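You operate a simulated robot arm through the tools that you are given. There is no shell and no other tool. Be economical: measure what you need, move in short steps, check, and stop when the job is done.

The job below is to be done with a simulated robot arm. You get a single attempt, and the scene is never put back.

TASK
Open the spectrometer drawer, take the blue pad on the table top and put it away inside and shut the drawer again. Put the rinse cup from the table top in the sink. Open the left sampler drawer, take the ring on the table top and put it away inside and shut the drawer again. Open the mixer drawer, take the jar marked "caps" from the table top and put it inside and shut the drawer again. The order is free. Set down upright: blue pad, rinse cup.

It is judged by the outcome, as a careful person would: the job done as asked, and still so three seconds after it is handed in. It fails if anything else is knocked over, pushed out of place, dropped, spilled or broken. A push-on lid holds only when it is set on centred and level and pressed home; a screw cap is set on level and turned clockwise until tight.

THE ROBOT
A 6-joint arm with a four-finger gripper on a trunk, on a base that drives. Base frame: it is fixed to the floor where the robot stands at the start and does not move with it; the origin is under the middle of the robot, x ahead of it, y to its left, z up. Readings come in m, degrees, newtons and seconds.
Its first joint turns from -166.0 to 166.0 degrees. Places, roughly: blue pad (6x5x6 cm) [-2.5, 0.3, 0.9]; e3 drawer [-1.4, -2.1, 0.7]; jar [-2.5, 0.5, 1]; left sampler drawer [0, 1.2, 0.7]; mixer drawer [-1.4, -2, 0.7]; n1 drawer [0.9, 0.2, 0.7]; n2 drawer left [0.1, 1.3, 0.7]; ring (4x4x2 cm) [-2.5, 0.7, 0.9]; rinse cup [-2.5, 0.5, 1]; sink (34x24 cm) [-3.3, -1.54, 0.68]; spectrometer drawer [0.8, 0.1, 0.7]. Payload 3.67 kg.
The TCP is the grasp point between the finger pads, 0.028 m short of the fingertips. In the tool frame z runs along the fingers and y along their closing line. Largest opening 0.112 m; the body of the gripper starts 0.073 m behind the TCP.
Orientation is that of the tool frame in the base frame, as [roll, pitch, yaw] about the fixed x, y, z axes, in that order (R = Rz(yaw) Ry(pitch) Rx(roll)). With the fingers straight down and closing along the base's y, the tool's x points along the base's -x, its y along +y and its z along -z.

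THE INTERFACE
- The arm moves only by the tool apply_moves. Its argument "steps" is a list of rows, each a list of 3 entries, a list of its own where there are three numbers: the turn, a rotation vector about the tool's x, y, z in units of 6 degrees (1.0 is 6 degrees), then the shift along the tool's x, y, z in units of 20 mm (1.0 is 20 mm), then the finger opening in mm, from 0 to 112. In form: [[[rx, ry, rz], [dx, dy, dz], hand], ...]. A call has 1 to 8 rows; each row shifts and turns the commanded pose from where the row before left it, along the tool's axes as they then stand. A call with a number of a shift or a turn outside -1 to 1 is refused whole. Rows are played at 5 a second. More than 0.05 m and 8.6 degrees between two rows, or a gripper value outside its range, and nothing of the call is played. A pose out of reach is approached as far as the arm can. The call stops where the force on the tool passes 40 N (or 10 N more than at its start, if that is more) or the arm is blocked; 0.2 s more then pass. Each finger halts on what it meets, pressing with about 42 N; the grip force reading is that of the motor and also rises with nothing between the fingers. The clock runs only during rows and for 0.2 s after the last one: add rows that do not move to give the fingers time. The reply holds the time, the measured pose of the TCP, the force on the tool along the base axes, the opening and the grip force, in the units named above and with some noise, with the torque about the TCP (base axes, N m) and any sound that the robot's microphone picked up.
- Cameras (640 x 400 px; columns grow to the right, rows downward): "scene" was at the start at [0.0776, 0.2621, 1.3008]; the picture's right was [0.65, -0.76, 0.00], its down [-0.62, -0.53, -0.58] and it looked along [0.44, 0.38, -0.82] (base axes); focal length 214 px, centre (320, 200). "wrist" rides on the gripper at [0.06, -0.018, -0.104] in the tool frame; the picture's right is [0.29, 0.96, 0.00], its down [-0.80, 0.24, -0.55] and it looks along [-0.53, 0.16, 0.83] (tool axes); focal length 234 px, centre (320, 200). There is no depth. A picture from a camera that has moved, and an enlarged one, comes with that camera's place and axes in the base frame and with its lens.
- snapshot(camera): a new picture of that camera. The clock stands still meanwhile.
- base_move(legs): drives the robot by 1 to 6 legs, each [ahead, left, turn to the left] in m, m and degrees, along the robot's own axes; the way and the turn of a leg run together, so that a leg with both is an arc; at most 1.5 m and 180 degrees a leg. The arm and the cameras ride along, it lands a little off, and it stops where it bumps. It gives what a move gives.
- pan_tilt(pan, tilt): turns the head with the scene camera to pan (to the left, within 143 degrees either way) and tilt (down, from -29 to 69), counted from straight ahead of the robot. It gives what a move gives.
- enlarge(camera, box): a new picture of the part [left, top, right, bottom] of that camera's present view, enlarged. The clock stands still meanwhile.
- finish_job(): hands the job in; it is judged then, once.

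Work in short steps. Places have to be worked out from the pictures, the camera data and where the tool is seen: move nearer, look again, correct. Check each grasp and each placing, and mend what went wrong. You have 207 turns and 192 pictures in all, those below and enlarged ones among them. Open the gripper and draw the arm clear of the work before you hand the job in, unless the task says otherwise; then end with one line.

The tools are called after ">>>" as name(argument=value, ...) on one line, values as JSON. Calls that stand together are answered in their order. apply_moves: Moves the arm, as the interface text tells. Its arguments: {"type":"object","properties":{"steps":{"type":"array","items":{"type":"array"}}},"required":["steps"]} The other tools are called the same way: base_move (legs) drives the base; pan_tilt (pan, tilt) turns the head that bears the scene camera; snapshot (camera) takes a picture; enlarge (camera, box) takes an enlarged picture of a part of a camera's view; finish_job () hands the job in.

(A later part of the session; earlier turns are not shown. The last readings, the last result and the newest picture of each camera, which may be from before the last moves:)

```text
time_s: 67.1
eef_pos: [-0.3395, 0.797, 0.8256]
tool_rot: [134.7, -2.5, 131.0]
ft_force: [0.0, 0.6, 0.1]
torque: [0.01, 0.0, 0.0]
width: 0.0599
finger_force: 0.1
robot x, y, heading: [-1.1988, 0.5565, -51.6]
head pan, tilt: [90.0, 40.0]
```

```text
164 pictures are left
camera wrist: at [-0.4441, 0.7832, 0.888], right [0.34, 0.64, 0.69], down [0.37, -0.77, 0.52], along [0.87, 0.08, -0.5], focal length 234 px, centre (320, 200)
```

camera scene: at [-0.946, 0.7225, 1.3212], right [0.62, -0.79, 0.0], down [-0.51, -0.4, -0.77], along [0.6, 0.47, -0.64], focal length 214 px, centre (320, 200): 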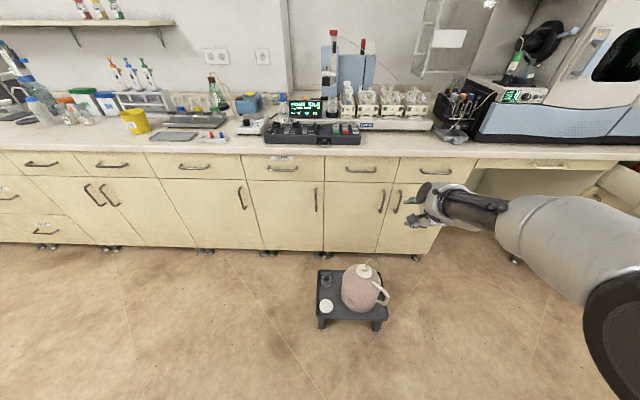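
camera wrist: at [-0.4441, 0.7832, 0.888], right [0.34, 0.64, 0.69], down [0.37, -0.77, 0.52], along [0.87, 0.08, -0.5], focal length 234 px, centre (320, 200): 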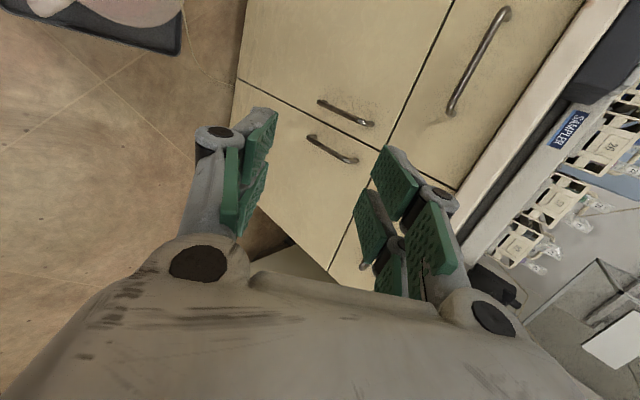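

The base bumped something behind, probably the table leg, so I'll stay clear of it. The left sampler drawer handle is at about (-0.14, 1.11, 0.77). I'll trim the heading so the arm is square to the counter (about 36°), move off the table leg, and shift the arm towards the handle.

>>> base_move(legs=[[0.04, 0.1, 0], [0, 0, -3.5]])

>>> apply_moves(steps=[[[0, 0, 0], [1, 0.28, 0.28], 60], [[0, 0, 0], [1, 0.28, 0.28], 60], [[0, 0, 0], [1, 0.28, 0.28], 60], [[0, 0, 0], [1, 0.28, 0.28], 60], [[0, 0, 0], [1, 0.28, 0.28], 60], [[0, 0, 0], [1, 0.28, 0.28], 60], [[0, 0, 0], [1, 0.28, 0.28], 60], [[0, 0, 0], [1, 0.28, 0.28], 60]])

>>> apply_moves(steps=[[[-1, 0, 0], [0.8, 0.3, 0.5], 50], [[-1, 0, 0], [0.8, 0.2, 0.5], 50], [[-0.5, 0, 0], [0.8, 0, 0], 50]])

>>> snapshot(camera="wrist")

```text
time_s: 68.7
eef_pos: [-0.2254, 0.7748, 0.825]
tool_rot: [134.8, -2.5, 127.4]
ft_force: [-0.2, 0.3, -0.3]
torque: [-0.04, -0.02, 0.0]
width: 0.0598
finger_force: 0.0
robot x, y, heading: [-1.0954, 0.5802, -55.3]
head pan, tilt: [90.0, 40.0]
```

```text
time_s: 70.5
eef_pos: [-0.2719, 0.9399, 0.8302]
tool_rot: [134.8, -2.6, 127.3]
ft_force: [-0.6, -1.6, -0.5]
torque: [0.0, 0.02, 0.01]
width: 0.0599
finger_force: 0.0
robot x, y, heading: [-1.0961, 0.5825, -55.3]
head pan, tilt: [90.0, 40.0]
```

```text
time_s: 71.3
eef_pos: [-0.2595, 0.9698, 0.8393]
tool_rot: [124.3, -1.4, 125.5]
ft_force: [0.2, 0.0, 0.3]
torque: [-0.02, 0.02, -0.01]
width: 0.05
finger_force: 0.0
out of reach, approached as far as the arm can: row 2, 3
robot x, y, heading: [-1.094, 0.5821, -55.1]
head pan, tilt: [90.0, 40.0]
```

```text
163 pictures are left
camera wrist: at [-0.3716, 0.9621, 0.8844], right [0.28, 0.53, 0.8], down [0.21, -0.85, 0.49], along [0.94, 0.03, -0.35], focal length 234 px, centre (320, 200)
```

wrist: 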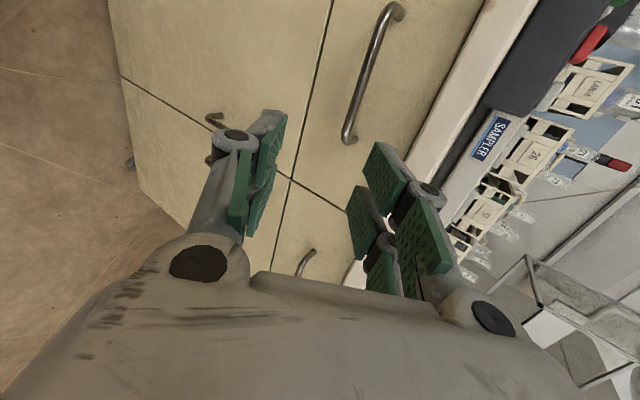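

The bar is at u≈0.534, v≈0.977, z≈0.771. I'll bring the base 9 cm nearer, shift the arm 4 cm along +v, and re-look.

>>> base_move(legs=[[0, 0.09, 0]])

>>> apply_moves(steps=[[[0, 0, 0], [1, -0.2, 0], 50], [[0, 0, 0], [1, -0.2, 0], 50], [[0, 0, 0], [0, 0, 1], 50]])

>>> snapshot(camera="wrist")

```text
time_s: 72.4
eef_pos: [-0.1853, 1.0215, 0.8387]
tool_rot: [124.2, -1.3, 125.6]
ft_force: [-0.3, -0.1, 0.5]
torque: [0.0, 0.01, 0.02]
width: 0.0502
finger_force: 0.0
robot x, y, heading: [-1.0174, 0.6381, -55.5]
head pan, tilt: [90.0, 40.0]
```

```text
time_s: 73.2
eef_pos: [-0.2097, 1.0557, 0.8275]
tool_rot: [123.9, -1.4, 125.3]
ft_force: [-0.2, -0.5, 0.4]
torque: [0.03, 0.07, 0.04]
width: 0.0498
finger_force: 0.2
out of reach, approached as far as the arm can: row 3
robot x, y, heading: [-1.0185, 0.6359, -55.3]
head pan, tilt: [90.0, 40.0]
```

```text
162 pictures are left
camera wrist: at [-0.3225, 1.0484, 0.873], right [0.28, 0.53, 0.8], down [0.2, -0.85, 0.49], along [0.94, 0.02, -0.34], focal length 234 px, centre (320, 200)
```

wrist: 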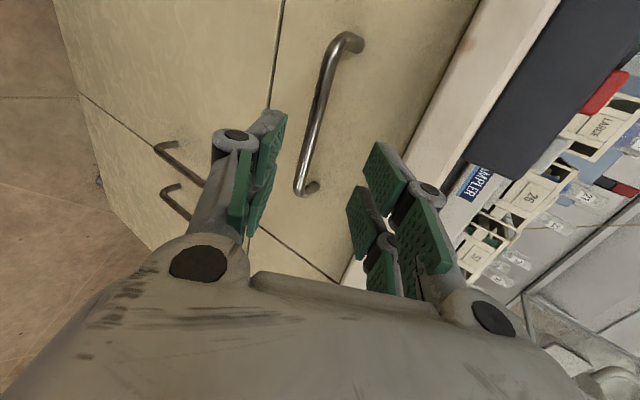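

The bar is on the tool axis but the arm is at its outer limit. I'll move the base 3 cm nearer, drop 5 cm with a slight retreat, then close the remaining distance with the base.

>>> base_move(legs=[[0, 0.03, 0]])

>>> apply_moves(steps=[[[0, 0, 0], [0, -1, 0.15], 50], [[0, 0, 0], [0, -1, 0.15], 50], [[0, 0, 0], [0, -0.7, 0.2], 50]])

>>> snapshot(camera="wrist")

```text
time_s: 74.1
eef_pos: [-0.1844, 1.0734, 0.8282]
tool_rot: [124.0, -1.2, 125.3]
ft_force: [0.3, 0.2, 0.2]
torque: [0.0, -0.02, 0.03]
width: 0.0498
finger_force: 0.0
robot x, y, heading: [-0.9952, 0.6519, -55.3]
head pan, tilt: [90.0, 40.0]
```

```text
time_s: 74.9
eef_pos: [-0.191, 1.0741, 0.7762]
tool_rot: [124.1, -1.1, 125.2]
ft_force: [0.2, -0.3, 0.6]
torque: [0.03, -0.01, -0.01]
width: 0.0499
finger_force: 0.0
out of reach, approached as far as the arm can: row 1, 2, 3
robot x, y, heading: [-0.9975, 0.6499, -55.5]
head pan, tilt: [90.0, 40.0]
```

```text
161 pictures are left
camera wrist: at [-0.3044, 1.0658, 0.8216], right [0.28, 0.53, 0.8], down [0.2, -0.85, 0.49], along [0.94, 0.02, -0.35], focal length 234 px, centre (320, 200)
```

wrist: 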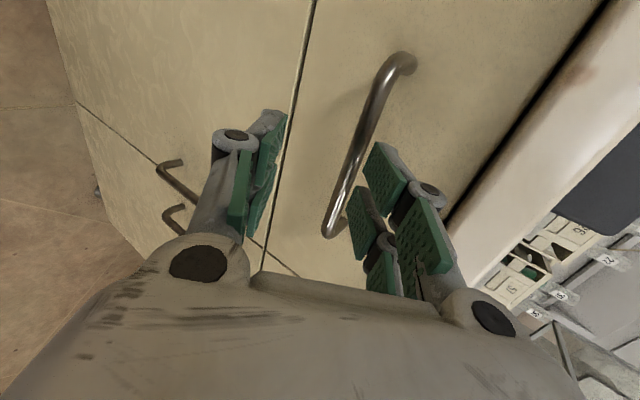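

Height matches the bar now. Base 4.5 cm closer brings the bar between the fingers.

>>> base_move(legs=[[0, 0.045, 0]])

>>> snapshot(camera="wrist")

```text
time_s: 75.8
eef_pos: [-0.1539, 1.0994, 0.7751]
tool_rot: [124.1, -1.2, 125.2]
ft_force: [-2.7, -4.3, 0.6]
torque: [0.02, -0.06, -0.07]
width: 0.0504
finger_force: 0.1
robot x, y, heading: [-0.959, 0.6785, -55.3]
head pan, tilt: [90.0, 40.0]
```

```text
160 pictures are left
camera wrist: at [-0.2671, 1.0916, 0.8211], right [0.28, 0.53, 0.8], down [0.2, -0.85, 0.49], along [0.94, 0.02, -0.35], focal length 234 px, centre (320, 200)
```

wrist: 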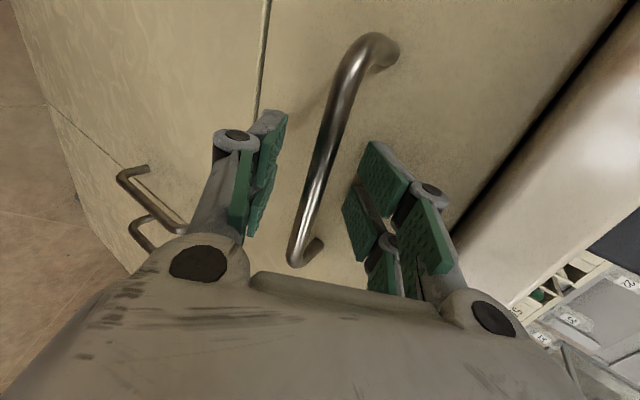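

The bar is centred between the pads, with light contact on the face as before. I'll close the gripper and then pull.

>>> apply_moves(steps=[[[0, 0, 0], [0, 0, 0], 30], [[0, 0, 0], [0, 0, 0], 10], [[0, 0, 0], [0, 0, 0], 0], [[0, 0, 0], [0, 0, 0], 0]])

>>> base_move(legs=[[0, -0.1, 0]])

>>> base_move(legs=[[0, -0.1, 0]])

>>> snapshot(camera="wrist")

```text
time_s: 76.8
eef_pos: [-0.1544, 1.1001, 0.7737]
tool_rot: [124.3, -1.2, 125.3]
ft_force: [-8.5, -5.3, -12.9]
torque: [-1.61, -1.08, 1.3]
width: 0.0111
finger_force: 44.8
robot x, y, heading: [-0.9584, 0.6787, -55.2]
head pan, tilt: [90.0, 40.0]
```

```text
time_s: 77.9
eef_pos: [-0.235, 1.0404, 0.7742]
tool_rot: [124.3, -1.2, 125.0]
ft_force: [3.2, -5.6, -25.8]
torque: [-1.59, -1.09, 1.09]
width: 0.0112
finger_force: 44.7
robot x, y, heading: [-1.0415, 0.6195, -55.1]
head pan, tilt: [90.0, 40.0]
```

```text
time_s: 79.1
eef_pos: [-0.3166, 0.9819, 0.7734]
tool_rot: [124.3, -1.1, 125.1]
ft_force: [10.6, -12.3, -6.1]
torque: [-1.71, -1.27, 0.88]
width: 0.0111
finger_force: 45.0
robot x, y, heading: [-1.1265, 0.5642, -55.3]
head pan, tilt: [90.0, 40.0]
```

```text
159 pictures are left
camera wrist: at [-0.4295, 0.9747, 0.8189], right [0.29, 0.53, 0.8], down [0.2, -0.85, 0.5], along [0.94, 0.02, -0.35], focal length 234 px, centre (320, 200)
```

wrist: 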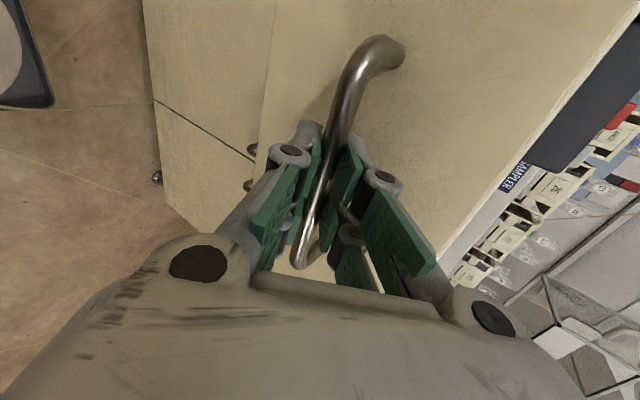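

Opened 20 cm. I'll release and withdraw up and back, rotating towards vertical.

>>> apply_moves(steps=[[[0, 0, 0], [0, 0, 0], 50], [[0, 0, 0], [0, 0, 0], 60], [[0, 0, 0], [0, 0, -1], 60], [[0, 0, 0], [0, 0, -1], 60], [[0.5, 0, 0], [0, 0, -1], 60], [[1, 0, 0], [0, 0, -1], 60], [[1, 0, 0], [0, 0, -1], 80], [[1, 0, 0], [0, 0, -1], 100]])

>>> apply_moves(steps=[[[1, 0, 0], [0, -0.5, -0.5], 110], [[1, 0, 0], [0, -0.5, -0.5], 110], [[1, 0, 0], [0, -0.5, -0.5], 110], [[1, 0, 0], [0, -0.5, -0.5], 110], [[1, 0, 0], [0, -0.5, -0.5], 110], [[0.9, 0, 0], [0, -0.5, -0.5], 110], [[0, 0, 0], [0, -0.5, -0.5], 110]])

>>> pan_tilt(pan=90, tilt=50)

>>> snapshot(camera="scene")

>>> snapshot(camera="wrist")

```text
time_s: 80.9
eef_pos: [-0.3701, 0.9497, 0.8476]
tool_rot: [145.4, -1.1, 125.0]
ft_force: [0.5, -0.1, -0.5]
torque: [-0.02, 0.02, 0.01]
width: 0.0998
finger_force: 0.0
out of reach, approached as far as the arm can: row 3, 4
robot x, y, heading: [-1.1236, 0.561, -55.1]
head pan, tilt: [90.0, 40.0]
```

```text
time_s: 82.5
eef_pos: [-0.4761, 0.8568, 0.8925]
tool_rot: [-179.3, -1.1, 125.1]
ft_force: [0.3, 0.5, 0.0]
torque: [0.0, -0.01, -0.01]
width: 0.1102
finger_force: 0.0
out of reach, approached as far as the arm can: row 2, 3, 4, 5, 6
robot x, y, heading: [-1.1223, 0.5629, -55.3]
head pan, tilt: [90.0, 40.0]
```

```text
time_s: 83.2
eef_pos: [-0.4747, 0.857, 0.8931]
tool_rot: [-179.3, -1.1, 125.0]
ft_force: [-0.1, -1.0, -0.1]
torque: [0.03, 0.0, 0.01]
width: 0.1098
finger_force: 0.0
robot x, y, heading: [-1.1274, 0.5604, -55.4]
head pan, tilt: [90.0, 50.0]
```

```text
158 pictures are left
camera scene: at [-0.8689, 0.7124, 1.307], right [0.57, -0.82, 0.0], down [-0.63, -0.44, -0.64], along [0.53, 0.37, -0.77], focal length 214 px, centre (320, 200)
```

scene: 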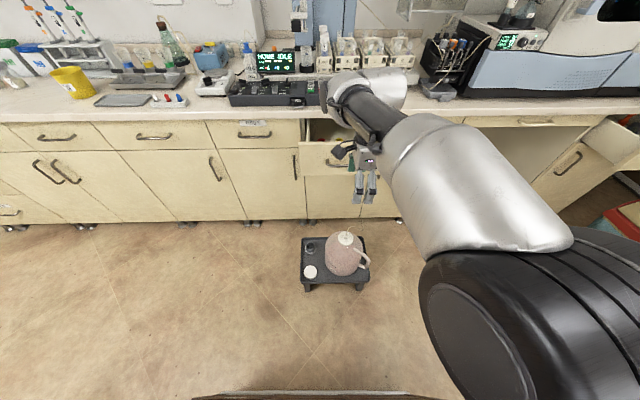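

```text
157 pictures are left
camera wrist: at [-0.5232, 0.8945, 0.9978], right [0.62, 0.79, -0.01], down [0.67, -0.52, 0.54], along [0.42, -0.34, -0.84], focal length 234 px, centre (320, 200)
```

wrist: 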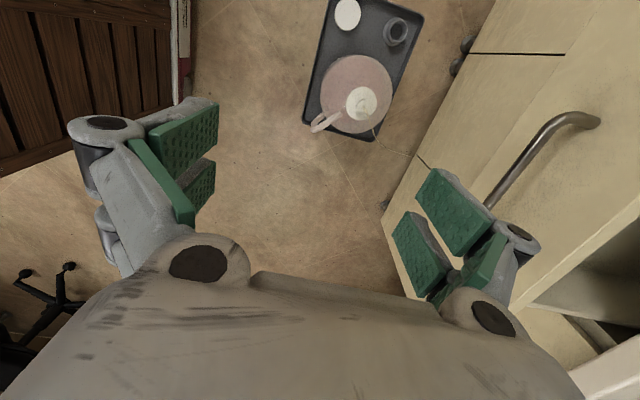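

Both drawers are open and the tool is vertical. I'll raise the arm, drive clear of the table edge along the aisle, turn so that the arm faces the table, and look at it.

>>> apply_moves(steps=[[[0, 0, 0], [0, 0, -1], 110], [[0, 0, 0], [0, 0, -1], 110], [[0, 0, 0], [0, 0, -1], 110], [[0, 0, 0], [0, 0, -1], 110], [[0, 0, 0], [0, 0, -1], 110], [[0, 0, 0], [0, 0, -1], 110], [[0, 0, 0], [0, 0, -1], 110], [[0, 0, 0], [0, 0, -1], 110]])

>>> base_move(legs=[[0.42, 0, 0], [0, -1.08, 0], [0, 0, 91]])

>>> pan_tilt(pan=90, tilt=35)

>>> snapshot(camera="scene")

```text
time_s: 85.0
eef_pos: [-0.4874, 0.8387, 1.0443]
tool_rot: [-179.2, -1.1, 125.0]
ft_force: [0.6, 0.5, -0.9]
torque: [0.0, 0.02, -0.01]
width: 0.1101
finger_force: 0.1
out of reach, approached as far as the arm can: row 5, 6, 7, 8
robot x, y, heading: [-1.1212, 0.5632, -55.3]
head pan, tilt: [90.0, 50.0]
```

```text
time_s: 96.6
eef_pos: [-2.0756, 0.2328, 1.0442]
tool_rot: [-179.3, -1.2, -143.3]
ft_force: [0.0, -0.7, -0.4]
torque: [0.05, -0.03, 0.03]
width: 0.1102
finger_force: 0.0
robot x, y, heading: [-1.7835, -0.3949, 36.4]
head pan, tilt: [90.0, 50.0]
```

```text
time_s: 97.3
eef_pos: [-2.0755, 0.2331, 1.045]
tool_rot: [-179.2, -1.0, -143.4]
ft_force: [-0.3, -0.4, 0.3]
torque: [0.02, 0.02, 0.0]
width: 0.1096
finger_force: 0.0
robot x, y, heading: [-1.7798, -0.3981, 36.6]
head pan, tilt: [90.0, 35.0]
```

```text
156 pictures are left
camera scene: at [-1.9416, -0.1387, 1.3287], right [0.81, 0.59, 0.0], down [0.34, -0.46, -0.82], along [-0.48, 0.66, -0.57], focal length 214 px, centre (320, 200)
```

scene: 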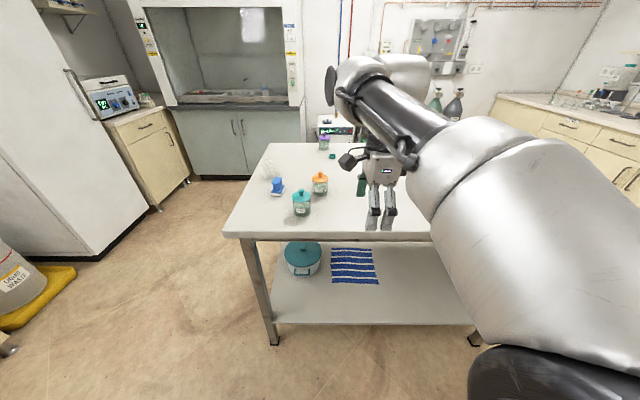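

The table is in view with several small items. I'll enlarge it to identify them.

>>> enlarge(camera="scene", box=[240, 120, 400, 220])

```text
4.00 times, centred on (320, 170) of scene
camera zoom: at [-1.9416, -0.1387, 1.3287], right [0.81, 0.59, 0.0], down [0.34, -0.46, -0.82], along [-0.48, 0.66, -0.57], focal length 858 px, centre (320, 320)
```

zoom: 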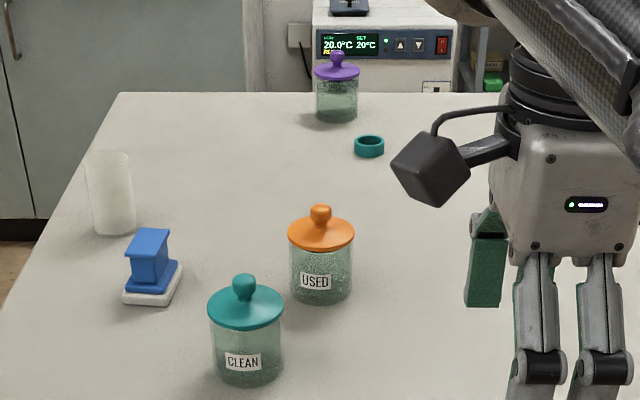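

I see the blue sponge pad near (-2.49, 0.33), the glass cup near (-2.62, 0.40), the ring near (-2.51, 0.74), and jars CLEAN, USED and a purple-lidded one near (-2.61, 0.82). I'll line the hand up with the pad and look with the wrist camera.

>>> base_move(legs=[[-0.28, 0, 0], [0, 0.24, 0]])

>>> snapshot(camera="wrist")

>>> snapshot(camera="scene")

```text
time_s: 100.7
eef_pos: [-2.4421, 0.2683, 1.0447]
tool_rot: [-179.3, -1.1, -143.8]
ft_force: [0.2, 0.1, -0.1]
torque: [0.02, 0.01, 0.03]
width: 0.11
finger_force: 0.1
robot x, y, heading: [-2.1543, -0.3635, 36.0]
head pan, tilt: [90.0, 35.0]
```

```text
154 pictures are left
camera wrist: at [-2.4797, 0.2188, 1.1505], right [-0.8, 0.6, -0.01], down [0.51, 0.68, 0.54], along [0.33, 0.42, -0.84], focal length 234 px, centre (320, 200)
```

wrist: 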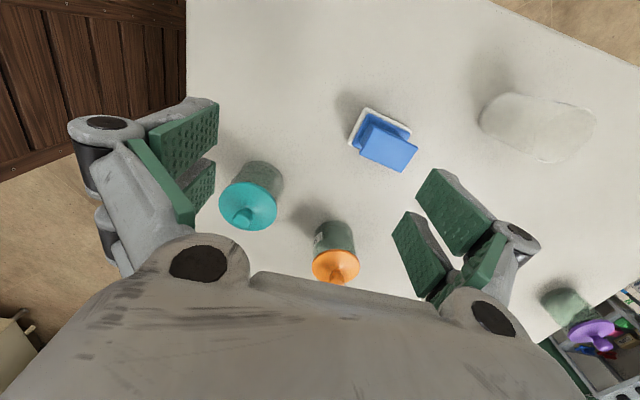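

```text
153 pictures are left
camera scene: at [-2.312, -0.1055, 1.3287], right [0.81, 0.58, 0.0], down [0.34, -0.47, -0.82], along [-0.48, 0.66, -0.57], focal length 214 px, centre (320, 200)
```

scene: 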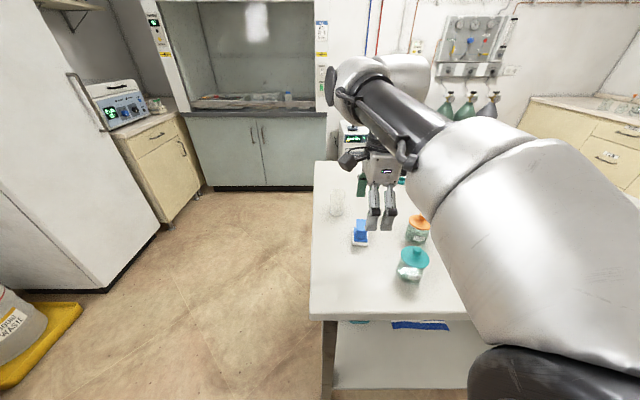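

The pad is near (-2.485, 0.316). I'll enlarge it to get its orientation.

>>> enlarge(camera="wrist", box=[320, 80, 480, 180])

```text
4.00 times, centred on (400, 130) of wrist
camera zoom: at [-2.4797, 0.2188, 1.1505], right [-0.8, 0.6, -0.01], down [0.51, 0.68, 0.54], along [0.33, 0.42, -0.84], focal length 937 px, centre (0, 480)
```

zoom: 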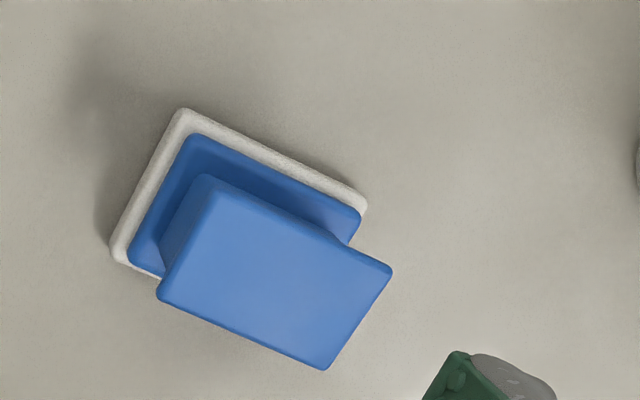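

The top plate is 5×2.7 cm with its long side at about az 121°, centred at (-2.482, 0.323). I'll move above it, align the yaw, and descend partway.

>>> apply_moves(steps=[[[0, 0, 0.4], [0, 0.85, 0], 110], [[0, 0, 0.4], [0, 0.85, 0], 110], [[0, 0, 0], [0, 0.85, 0], 110], [[0, 0, 0], [0, 0.85, 0], 110], [[0, 0, 0], [0, 0, 1], 90], [[0, 0, 0], [0, 0, 1], 90], [[0, 0, 0], [0, 0, 1], 90]])

>>> snapshot(camera="wrist")

```text
time_s: 102.3
eef_pos: [-2.4324, 0.2835, 0.9672]
tool_rot: [-179.2, -1.0, -148.7]
ft_force: [0.5, 0.2, 1.1]
torque: [0.0, 0.0, 0.01]
width: 0.0899
finger_force: 0.1
out of reach, approached as far as the arm can: row 1, 2, 3, 4
robot x, y, heading: [-2.1556, -0.3612, 35.8]
head pan, tilt: [90.0, 35.0]
```

```text
151 pictures are left
camera wrist: at [-2.4747, 0.2373, 1.0729], right [-0.74, 0.67, -0.01], down [0.56, 0.63, 0.54], along [0.36, 0.39, -0.84], focal length 234 px, centre (320, 200)
```

wrist: 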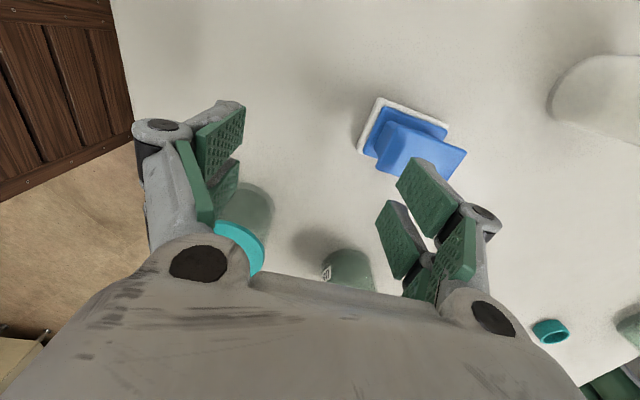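

High up the arm is at its limit, so I'll raise 1 cm and use the base to shift 6 cm over the pad, then trim.

>>> apply_moves(steps=[[[0, 0, 0], [0, 0, -0.6], 90]])

>>> base_move(legs=[[0, 0.06, 0]])

>>> apply_moves(steps=[[[0, 0, 0], [0.87, 0, 0], 90]])

>>> snapshot(camera="wrist")

```text
time_s: 102.7
eef_pos: [-2.4328, 0.2824, 0.9792]
tool_rot: [-179.2, -0.9, -148.7]
ft_force: [0.6, -0.4, 0.1]
torque: [-0.01, 0.0, 0.01]
width: 0.0903
finger_force: 0.1
robot x, y, heading: [-2.1552, -0.3651, 35.6]
head pan, tilt: [90.0, 35.0]
```

```text
time_s: 103.7
eef_pos: [-2.4671, 0.3299, 0.9788]
tool_rot: [-179.2, -1.0, -148.9]
ft_force: [0.3, 0.0, 0.4]
torque: [0.02, 0.02, -0.01]
width: 0.0903
finger_force: 0.1
robot x, y, heading: [-2.1862, -0.3147, 35.6]
head pan, tilt: [90.0, 35.0]
```

```text
time_s: 104.1
eef_pos: [-2.481, 0.3221, 0.9795]
tool_rot: [-179.2, -0.9, -148.9]
ft_force: [-0.4, 0.3, 0.1]
torque: [-0.01, 0.04, -0.02]
width: 0.0899
finger_force: 0.0
robot x, y, heading: [-2.1866, -0.3148, 35.7]
head pan, tilt: [90.0, 35.0]
```

```text
150 pictures are left
camera wrist: at [-2.5226, 0.2777, 1.085], right [-0.74, 0.67, -0.01], down [0.56, 0.63, 0.54], along [0.36, 0.39, -0.84], focal length 234 px, centre (320, 200)
```

wrist: 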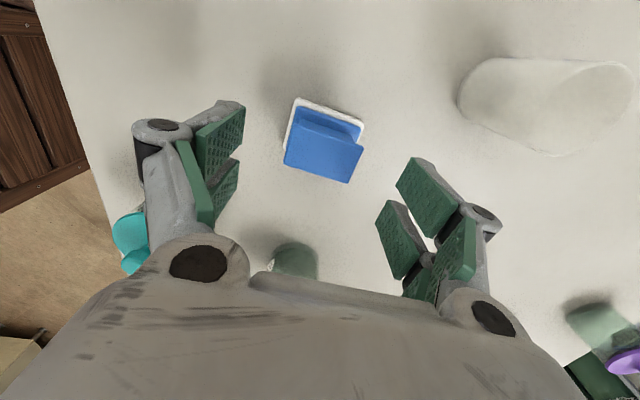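

The pad is centred under the fingers and aligned. I'll descend 6 cm and close.

>>> apply_moves(steps=[[[0, 0, 0], [0, 0, 1], 90], [[0, 0, 0], [0, 0, 1], 90], [[0, 0, 0], [0, 0, 0.9], 90], [[0, 0, 0], [0, 0, 0], 60], [[0, 0, 0], [0, 0, 0], 40], [[0, 0, 0], [0, 0, 0], 30], [[0, 0, 0], [0, 0, 0], 30]])

>>> snapshot(camera="wrist")

```text
time_s: 105.7
eef_pos: [-2.4822, 0.321, 0.9233]
tool_rot: [-179.2, -1.1, -148.8]
ft_force: [-0.4, 0.1, 0.7]
torque: [0.02, 0.04, -0.03]
width: 0.0537
finger_force: 42.3
robot x, y, heading: [-2.1919, -0.3131, 35.6]
head pan, tilt: [90.0, 35.0]
```

```text
149 pictures are left
camera wrist: at [-2.5246, 0.2759, 1.0277], right [-0.74, 0.67, -0.01], down [0.56, 0.63, 0.54], along [0.36, 0.39, -0.84], focal length 234 px, centre (320, 200)
```

wrist: 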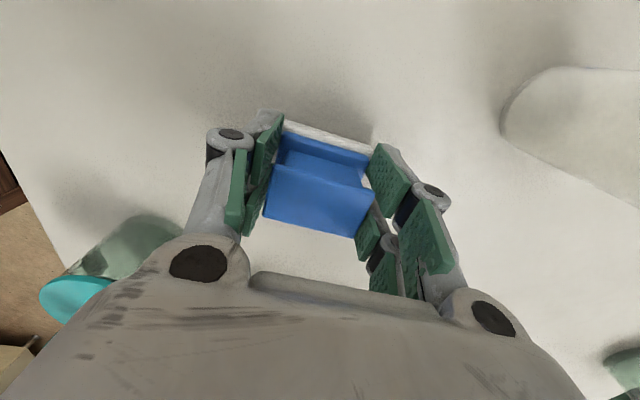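

Grasped (53.7 mm). I'll lift, then back away from the table.

>>> apply_moves(steps=[[[0, 0, 0], [0, 0, -1], 30], [[0, 0, 0], [0, 0, -1], 30], [[0, 0, 0], [0, 0, -1], 30], [[0, 0, 0], [0, 0, -1], 30], [[0, 0, 0], [0, 0, -0.5], 30]])

>>> base_move(legs=[[0, -0.63, 0], [1.45, 0, 0], [0, 0, -90]])

>>> pan_tilt(pan=60, tilt=45)

>>> snapshot(camera="scene")

>>> snapshot(camera="wrist")

```text
time_s: 106.9
eef_pos: [-2.481, 0.3212, 1.0109]
tool_rot: [-179.2, -1.0, -148.8]
ft_force: [-0.4, -0.5, -0.8]
torque: [-0.03, -0.01, -0.02]
width: 0.0533
finger_force: 42.4
robot x, y, heading: [-2.1874, -0.3159, 35.8]
head pan, tilt: [90.0, 35.0]
```

```text
time_s: 120.9
eef_pos: [-0.0349, 0.3557, 1.0116]
tool_rot: [-179.2, -1.0, 123.1]
ft_force: [0.5, -0.7, -1.1]
torque: [-0.02, -0.02, 0.02]
width: 0.0532
finger_force: 42.1
robot x, y, heading: [-0.6621, 0.0381, -52.5]
head pan, tilt: [90.0, 35.0]
```

```text
time_s: 121.8
eef_pos: [-0.0351, 0.3554, 1.0119]
tool_rot: [-179.2, -1.1, 123.1]
ft_force: [0.0, -0.2, -0.5]
torque: [0.0, 0.02, -0.01]
width: 0.0533
finger_force: 41.7
robot x, y, heading: [-0.6622, 0.042, -52.4]
head pan, tilt: [60.0, 45.0]
```

```text
148 pictures are left
camera scene: at [-0.3958, 0.1669, 1.3139], right [0.13, -0.99, 0.0], down [-0.7, -0.09, -0.71], along [0.7, 0.09, -0.71], focal length 214 px, centre (320, 200)
```

scene: 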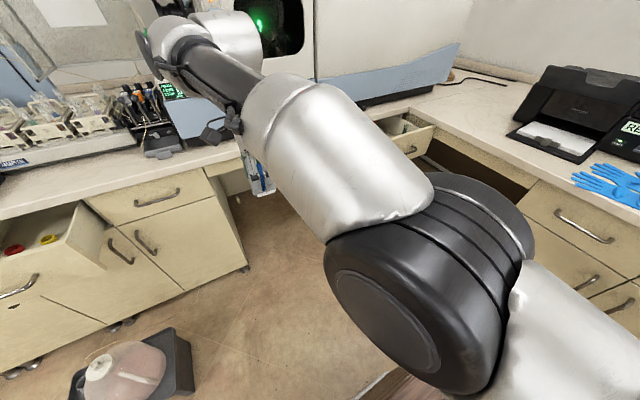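

```text
147 pictures are left
camera wrist: at [-0.0812, 0.3947, 1.1174], right [0.64, 0.76, -0.01], down [0.65, -0.54, 0.54], along [0.41, -0.35, -0.84], focal length 234 px, centre (320, 200)
```

wrist: 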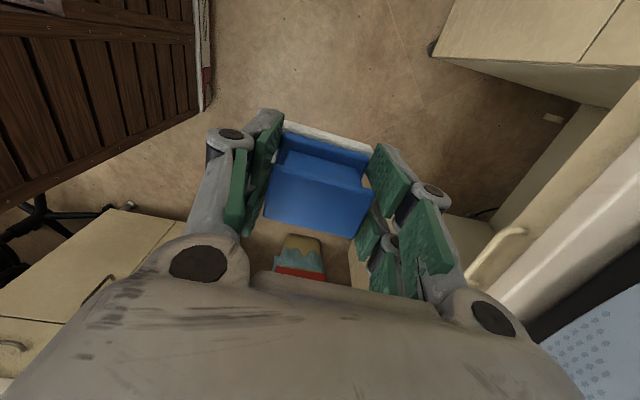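

The pad is held. I'll drive along the counter towards the open spectrometer drawer and look inside.

>>> base_move(legs=[[0.5, 0, -1.5]])

>>> pan_tilt(pan=50, tilt=50)

>>> snapshot(camera="scene")

>>> snapshot(camera="wrist")

```text
time_s: 124.8
eef_pos: [0.2702, -0.0567, 1.0116]
tool_rot: [-179.2, -1.0, 121.6]
ft_force: [-0.4, 0.2, -1.6]
torque: [0.03, -0.01, -0.04]
width: 0.0533
finger_force: 42.1
robot x, y, heading: [-0.3619, -0.3568, -54.0]
head pan, tilt: [60.0, 45.0]
```

```text
time_s: 125.5
eef_pos: [0.2705, -0.0563, 1.0117]
tool_rot: [-179.3, -1.0, 121.6]
ft_force: [0.3, 0.8, -1.4]
torque: [-0.02, 0.0, -0.02]
width: 0.0535
finger_force: 41.8
robot x, y, heading: [-0.3675, -0.3544, -54.1]
head pan, tilt: [50.0, 50.0]
```

```text
146 pictures are left
camera scene: at [-0.0997, -0.2499, 1.307], right [-0.07, -1.0, 0.0], down [-0.76, 0.05, -0.64], along [0.64, -0.04, -0.77], focal length 214 px, centre (320, 200)
```

scene: 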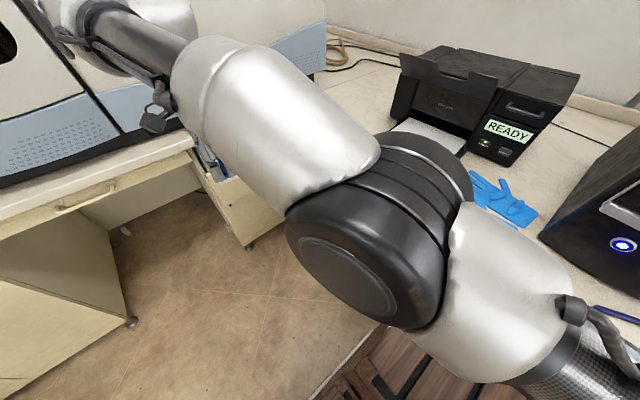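

```text
145 pictures are left
camera wrist: at [0.2248, -0.0165, 1.1173], right [0.66, 0.75, -0.01], down [0.63, -0.56, 0.54], along [0.4, -0.36, -0.84], focal length 234 px, centre (320, 200)
```

wrist: 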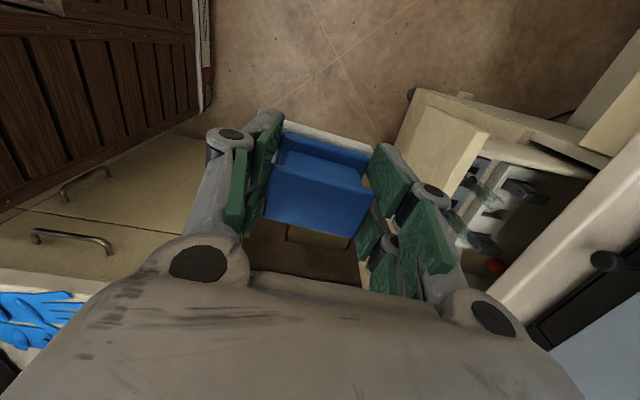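

>>> enlarge(camera="wrist", box=[400, 80, 640, 230])

```text
2.67 times, centred on (520, 155) of wrist
camera zoom: at [0.2248, -0.0165, 1.1173], right [0.66, 0.75, -0.01], down [0.63, -0.56, 0.54], along [0.4, -0.36, -0.84], focal length 624 px, centre (-213, 320)
```

zoom: 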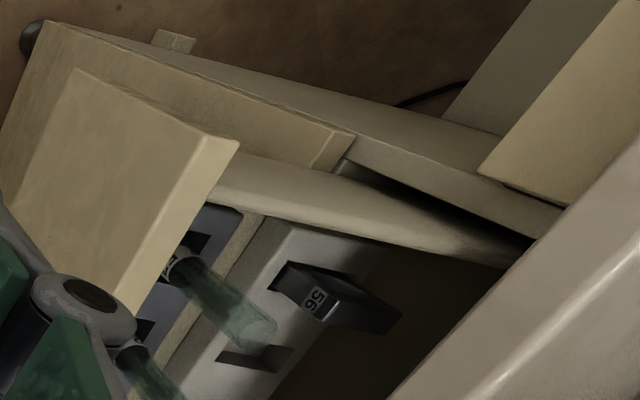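

The drawer holds a rack and tubes near the front. I'll move so the hand camera is over the drawer.

>>> base_move(legs=[[0, 0.22, 0]])

>>> snapshot(camera="wrist")

>>> snapshot(camera="scene")

```text
time_s: 127.2
eef_pos: [0.4471, 0.0754, 1.0121]
tool_rot: [-179.2, -1.0, 121.8]
ft_force: [0.4, 0.8, -0.1]
torque: [-0.03, 0.0, -0.02]
width: 0.0533
finger_force: 41.9
robot x, y, heading: [-0.1887, -0.2278, -53.6]
head pan, tilt: [50.0, 50.0]
```

```text
143 pictures are left
camera wrist: at [0.4, 0.1157, 1.1173], right [0.66, 0.75, -0.01], down [0.64, -0.55, 0.54], along [0.4, -0.36, -0.84], focal length 234 px, centre (320, 200)
```

wrist: 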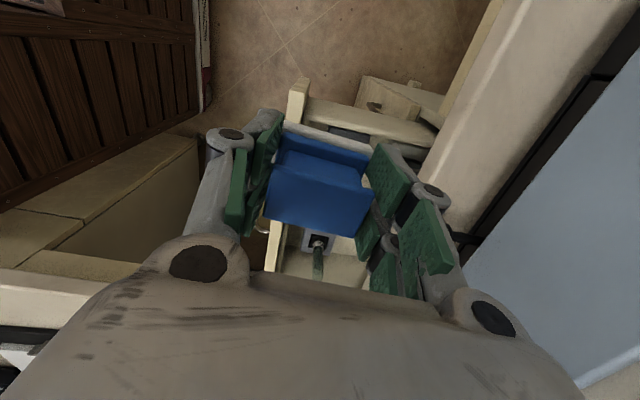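

```text
142 pictures are left
camera scene: at [0.0766, -0.1192, 1.307], right [-0.06, -1.0, 0.0], down [-0.76, 0.05, -0.64], along [0.64, -0.04, -0.77], focal length 214 px, centre (320, 200)
```

scene: 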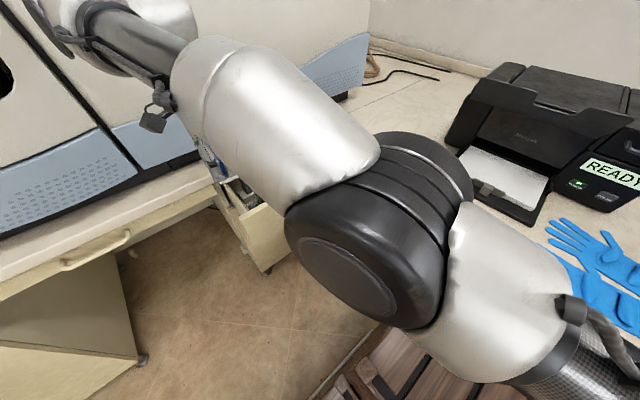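

The held pad blocks the view. I'll shift back and sideways so the drawer falls in the clear right part of the wrist image.

>>> base_move(legs=[[0, -0.15, 0], [0.07, 0, 0]])

>>> apply_moves(steps=[[[0, 0, 0], [-1, 0, 0], 30], [[0, 0, 0], [-1, 0, 0], 30], [[0, 0, 0], [-1, 0, 0], 30], [[0, 0, 0], [-1, 0, 0], 30], [[0, 0, 0], [-1, 0, 0], 30]])

>>> enlarge(camera="wrist", box=[320, 0, 640, 200])

```text
time_s: 129.1
eef_pos: [0.368, -0.0687, 1.0118]
tool_rot: [-179.1, -0.9, 122.0]
ft_force: [-0.6, -0.4, -0.8]
torque: [0.0, 0.0, 0.01]
width: 0.0535
finger_force: 41.8
robot x, y, heading: [-0.2654, -0.3713, -53.6]
head pan, tilt: [50.0, 50.0]
```

```text
time_s: 130.3
eef_pos: [0.422, -0.1534, 1.0089]
tool_rot: [-179.2, -0.9, 122.0]
ft_force: [-0.1, 0.1, -0.8]
torque: [-0.06, -0.02, -0.01]
width: 0.0535
finger_force: 41.6
robot x, y, heading: [-0.2693, -0.3716, -53.8]
head pan, tilt: [50.0, 50.0]
```

```text
2.00 times, centred on (480, 100) of wrist
camera zoom: at [0.3762, -0.1137, 1.1142], right [0.66, 0.75, -0.01], down [0.64, -0.55, 0.54], along [0.4, -0.36, -0.84], focal length 468 px, centre (0, 400)
```

zoom: 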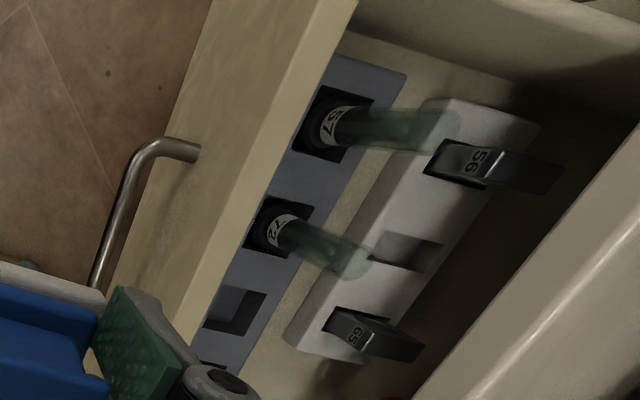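

Clear view: a blue rack with tubes and a white rack fill the left and middle, and there may be free space at the right end (v≈-0.47). I'll shift to see that corner.

>>> apply_moves(steps=[[[0, 0, 0], [-1, -0.7, 0], 30], [[0, 0, 0], [-1, -0.7, 0], 30], [[0, 0, 0], [-1, -0.7, 0], 30], [[0, 0, 0], [-1, -0.7, 0], 30], [[0, 0, 0], [0, -0.7, 0], 30]])

>>> enlarge(camera="wrist", box=[320, 0, 640, 200])

```text
time_s: 131.5
eef_pos: [0.4039, -0.2582, 1.0086]
tool_rot: [-179.2, -1.1, 122.0]
ft_force: [0.0, 0.9, -0.1]
torque: [-0.01, -0.01, 0.02]
width: 0.0533
finger_force: 41.4
robot x, y, heading: [-0.2656, -0.3665, -53.6]
head pan, tilt: [50.0, 50.0]
```

```text
2.00 times, centred on (480, 100) of wrist
camera zoom: at [0.3587, -0.2181, 1.114], right [0.66, 0.75, -0.01], down [0.64, -0.55, 0.54], along [0.4, -0.36, -0.84], focal length 468 px, centre (0, 400)
```

zoom: 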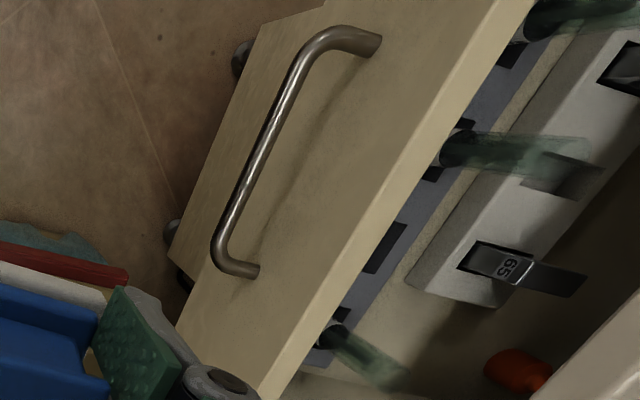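

The drawer holds racks near the front, and the free floor is further back, still under the counter. The last pull may have been stopped by my base hitting the chair, so I'll open the drawer further. First I'll set the pad temporarily on the desk to the right, so I'm checking that spot.

>>> snapshot(camera="wrist")

>>> pan_tilt(pan=0, tilt=45)

>>> snapshot(camera="scene")

>>> pan_tilt(pan=-90, tilt=50)

>>> snapshot(camera="scene")

```text
139 pictures are left
camera wrist: at [0.3587, -0.2181, 1.114], right [0.66, 0.75, -0.01], down [0.64, -0.55, 0.54], along [0.4, -0.36, -0.84], focal length 234 px, centre (320, 200)
```

wrist: 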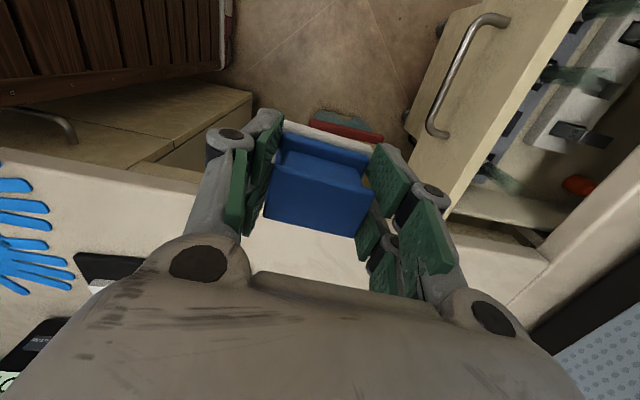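

```text
time_s: 132.7
eef_pos: [0.4046, -0.2587, 1.009]
tool_rot: [-179.2, -1.0, 122.0]
ft_force: [0.1, 0.2, -1.2]
torque: [-0.03, 0.01, -0.02]
width: 0.0532
finger_force: 42.3
robot x, y, heading: [-0.2651, -0.3728, -53.5]
head pan, tilt: [0.0, 45.0]
```

```text
138 pictures are left
camera scene: at [-0.0291, -0.3247, 1.3139], right [-0.8, -0.6, 0.0], down [-0.42, 0.57, -0.71], along [0.42, -0.57, -0.71], focal length 214 px, centre (320, 200)
```

scene: 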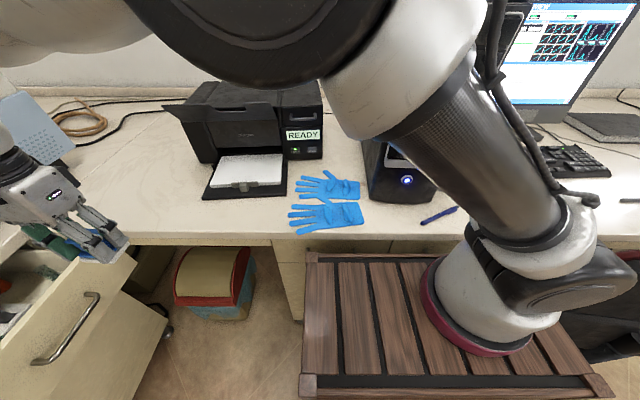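

```text
time_s: 134.4
eef_pos: [0.404, -0.2583, 1.0095]
tool_rot: [-179.2, -1.0, 121.9]
ft_force: [0.3, 0.3, -0.6]
torque: [0.01, 0.0, 0.01]
width: 0.0536
finger_force: 42.0
robot x, y, heading: [-0.2646, -0.3696, -53.3]
head pan, tilt: [-90.0, 50.0]
```

```text
137 pictures are left
camera scene: at [-0.1394, -0.3051, 1.307], right [-0.6, 0.8, 0.0], down [0.62, 0.46, -0.64], along [-0.52, -0.38, -0.77], focal length 214 px, centre (320, 200)
```

scene: 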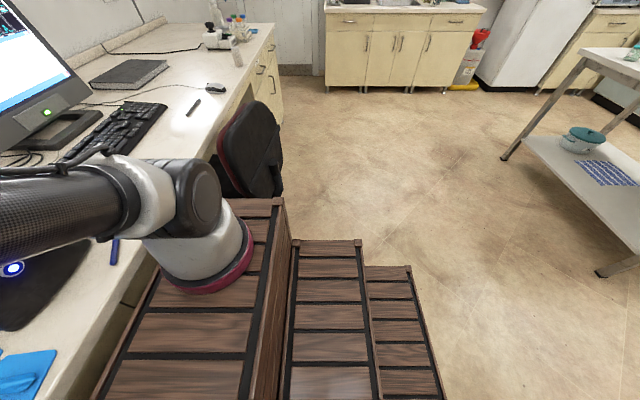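

The chair is indeed right beside my base. The bare desk strip at u≈0.24, v≈-0.62 is free, so I'll set the pad down there, moving in first and then lowering.

>>> apply_moves(steps=[[[0, 0, 0], [-1, 0.2, 0.3], 30], [[0, 0, 0], [-1, 0.2, 0.3], 30], [[0, 0, 0], [-1, 0.3, 0.3], 30], [[0, 0, 0], [-1, 0.3, 0.3], 30], [[0, 0, 0], [-1, 0.4, 0.3], 30], [[0, 0, 0], [-1, 0.4, 0.3], 30], [[0, 0, 0], [-1, 0.4, 0], 30], [[0, 0, 0], [-1, 0.4, 0], 30]])

>>> snapshot(camera="wrist")

```text
time_s: 136.2
eef_pos: [0.5319, -0.3653, 0.9713]
tool_rot: [-179.2, -1.1, 122.0]
ft_force: [-0.4, 0.7, -0.6]
torque: [-0.02, -0.01, -0.02]
width: 0.0534
finger_force: 41.7
robot x, y, heading: [-0.2637, -0.3713, -53.4]
head pan, tilt: [-90.0, 50.0]
```

```text
136 pictures are left
camera wrist: at [0.4862, -0.3265, 1.0754], right [0.66, 0.75, -0.01], down [0.64, -0.55, 0.54], along [0.4, -0.36, -0.84], focal length 234 px, centre (320, 200)
```

wrist: 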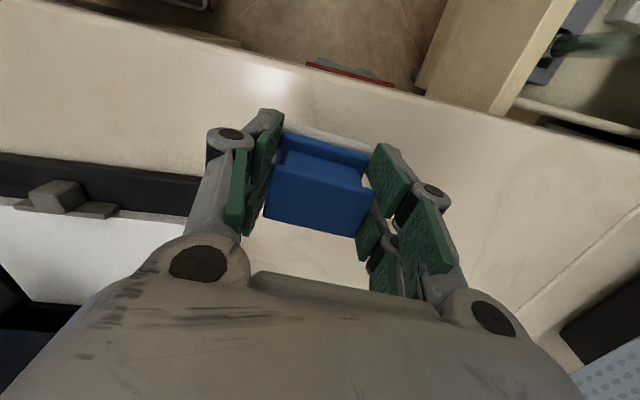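

The pad is over bare desk. I'll lower it gently until contact.

>>> apply_moves(steps=[[[0, 0, 0], [0, 0, 0.7], 30], [[0, 0, 0], [0, 0, 0.4], 30], [[0, 0, 0], [0, 0, 0.2], 30]])

>>> snapshot(camera="wrist")

```text
time_s: 137.0
eef_pos: [0.5297, -0.3665, 0.9435]
tool_rot: [-179.2, -1.0, 122.0]
ft_force: [0.2, -0.5, -1.1]
torque: [-0.01, 0.0, 0.0]
width: 0.0533
finger_force: 42.1
robot x, y, heading: [-0.2702, -0.3694, -53.4]
head pan, tilt: [-90.0, 50.0]
```

```text
135 pictures are left
camera wrist: at [0.485, -0.3259, 1.049], right [0.66, 0.75, -0.01], down [0.64, -0.55, 0.54], along [0.4, -0.36, -0.84], focal length 234 px, centre (320, 200)
```

wrist: 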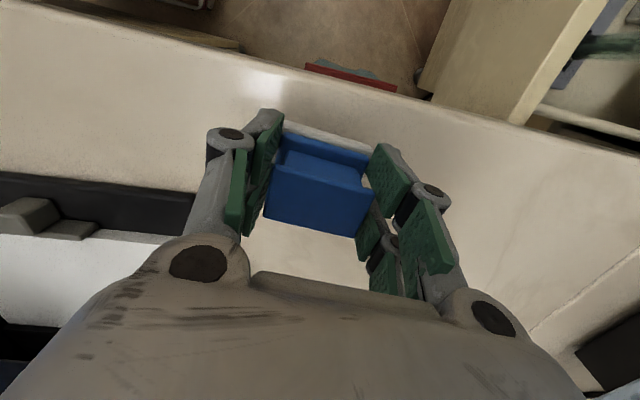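

No contact yet at 0.9435, so I'll keep lowering in small steps.

>>> apply_moves(steps=[[[0, 0, 0], [0, 0, 0.3], 30], [[0, 0, 0], [0, 0, 0.2], 30], [[0, 0, 0], [0, 0, 0.2], 30]])

>>> apply_moves(steps=[[[0, 0, 0], [0, 0, 0.2], 30], [[0, 0, 0], [0, 0, 0.2], 30]])

```text
time_s: 137.8
eef_pos: [0.5307, -0.3647, 0.9306]
tool_rot: [-179.2, -1.0, 122.0]
ft_force: [-0.4, 0.6, -0.8]
torque: [-0.01, 0.02, 0.0]
width: 0.0532
finger_force: 42.0
robot x, y, heading: [-0.2668, -0.3741, -53.6]
head pan, tilt: [-90.0, 50.0]
```

```text
time_s: 138.4
eef_pos: [0.531, -0.3656, 0.9218]
tool_rot: [-179.2, -1.0, 122.1]
ft_force: [-1.0, 0.0, 2.7]
torque: [0.02, -0.03, 0.02]
width: 0.0537
finger_force: 42.3
robot x, y, heading: [-0.2646, -0.3727, -53.5]
head pan, tilt: [-90.0, 50.0]
```

>>> apply_moves(steps=[[[0, 0, 0], [0, 0, 0.1], 30], [[0, 0, 0], [0, 0, 0.1], 30]])

```text
time_s: 139.0
eef_pos: [0.5321, -0.3663, 0.9207]
tool_rot: [-179.5, -0.9, 122.0]
ft_force: [0.5, -3.3, 29.1]
torque: [-0.06, -0.1, 0.0]
width: 0.054
finger_force: 41.8
robot x, y, heading: [-0.2662, -0.3709, -53.6]
head pan, tilt: [-90.0, 50.0]
```

In contact (29 N). I'll release and lift straight up.

>>> apply_moves(steps=[[[0, 0, 0], [0, 0, -0.1], 60], [[0, 0, 0], [0, 0, 0], 80], [[0, 0, 0], [0, 0, -1], 80], [[0, 0, 0], [0, 0, -1], 80], [[0, 0, 0], [0, 0, -1], 80], [[0, 0, 0], [0, 0, -1], 80], [[0, 0, 0], [0, 0, -1], 80]])

>>> snapshot(camera="wrist")

```text
time_s: 140.6
eef_pos: [0.5333, -0.3659, 1.0201]
tool_rot: [-179.1, -1.0, 122.0]
ft_force: [0.3, 0.6, -0.5]
torque: [-0.01, 0.02, 0.01]
width: 0.0798
finger_force: 0.0
robot x, y, heading: [-0.2661, -0.3706, -53.5]
head pan, tilt: [-90.0, 50.0]
```

```text
134 pictures are left
camera wrist: at [0.4883, -0.3257, 1.1255], right [0.66, 0.75, -0.01], down [0.64, -0.55, 0.54], along [0.4, -0.36, -0.84], focal length 234 px, centre (320, 200)
```

wrist: 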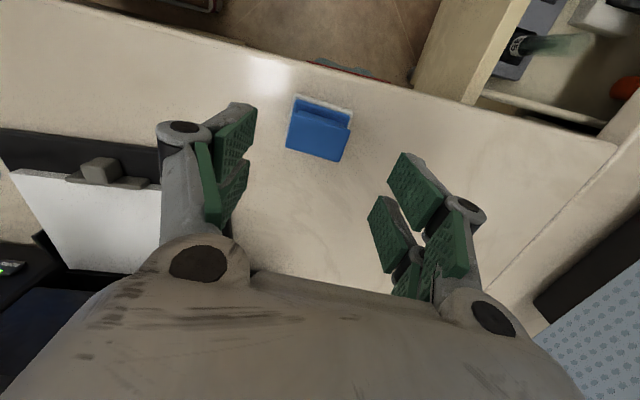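

The pad stands upright on the desk, out of the way. Next I'll go over the open drawer's handle (u≈0.328, v≈-0.376) and grip it with the tool vertical.

>>> apply_moves(steps=[[[0, 0, -0.35], [1, 0.4, 0], 60], [[0, 0, -0.35], [1, 0.4, 0], 60], [[0, 0, 0], [1, 0.4, 0], 60], [[0, 0, 0], [1, 0.4, 0], 50], [[0, 0, 0], [1, 0.4, 0], 50], [[0, 0, 0], [1, 0.4, 0], 40], [[0, 0, 0], [1, 0.4, 0], 40], [[0, 0, 0], [1, 0.4, 0], 40]])

>>> apply_moves(steps=[[[0, 0, 0], [1, 0.3, 0], 36], [[0, 0, 0], [1, 0.3, 0], 36], [[0, 0, 0], [1, 0.3, 0], 36], [[0, 0, 0], [0.6, 0.2, 0], 36], [[0, 0, 0], [0, 0, 1], 36], [[0, 0, 0], [0, 0, 1], 36], [[0, 0, 0], [0, 0, 1], 36], [[0, 0, 0], [0, 0, 1], 36]])

>>> snapshot(camera="wrist")

```text
time_s: 142.4
eef_pos: [0.4786, -0.2096, 1.0176]
tool_rot: [-179.2, -1.1, 126.1]
ft_force: [1.5, -1.1, -0.2]
torque: [-0.01, 0.04, -0.02]
width: 0.0399
finger_force: 0.0
out of reach, approached as far as the arm can: row 6, 7, 8
robot x, y, heading: [-0.264, -0.3686, -53.7]
head pan, tilt: [-90.0, 50.0]
```

```text
time_s: 144.2
eef_pos: [0.4413, -0.1477, 0.9352]
tool_rot: [-179.3, -1.2, 126.2]
ft_force: [0.0, -0.7, 0.3]
torque: [0.02, -0.03, 0.0]
width: 0.0362
finger_force: 0.1
out of reach, approached as far as the arm can: row 1, 2, 3
robot x, y, heading: [-0.2648, -0.3731, -53.5]
head pan, tilt: [-90.0, 50.0]
```

```text
133 pictures are left
camera wrist: at [0.3916, -0.1108, 1.0399], right [0.6, 0.8, -0.01], down [0.68, -0.51, 0.54], along [0.42, -0.33, -0.84], focal length 234 px, centre (320, 200)
```

wrist: 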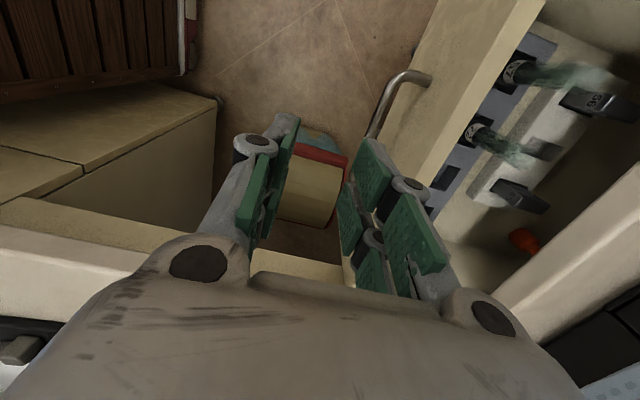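

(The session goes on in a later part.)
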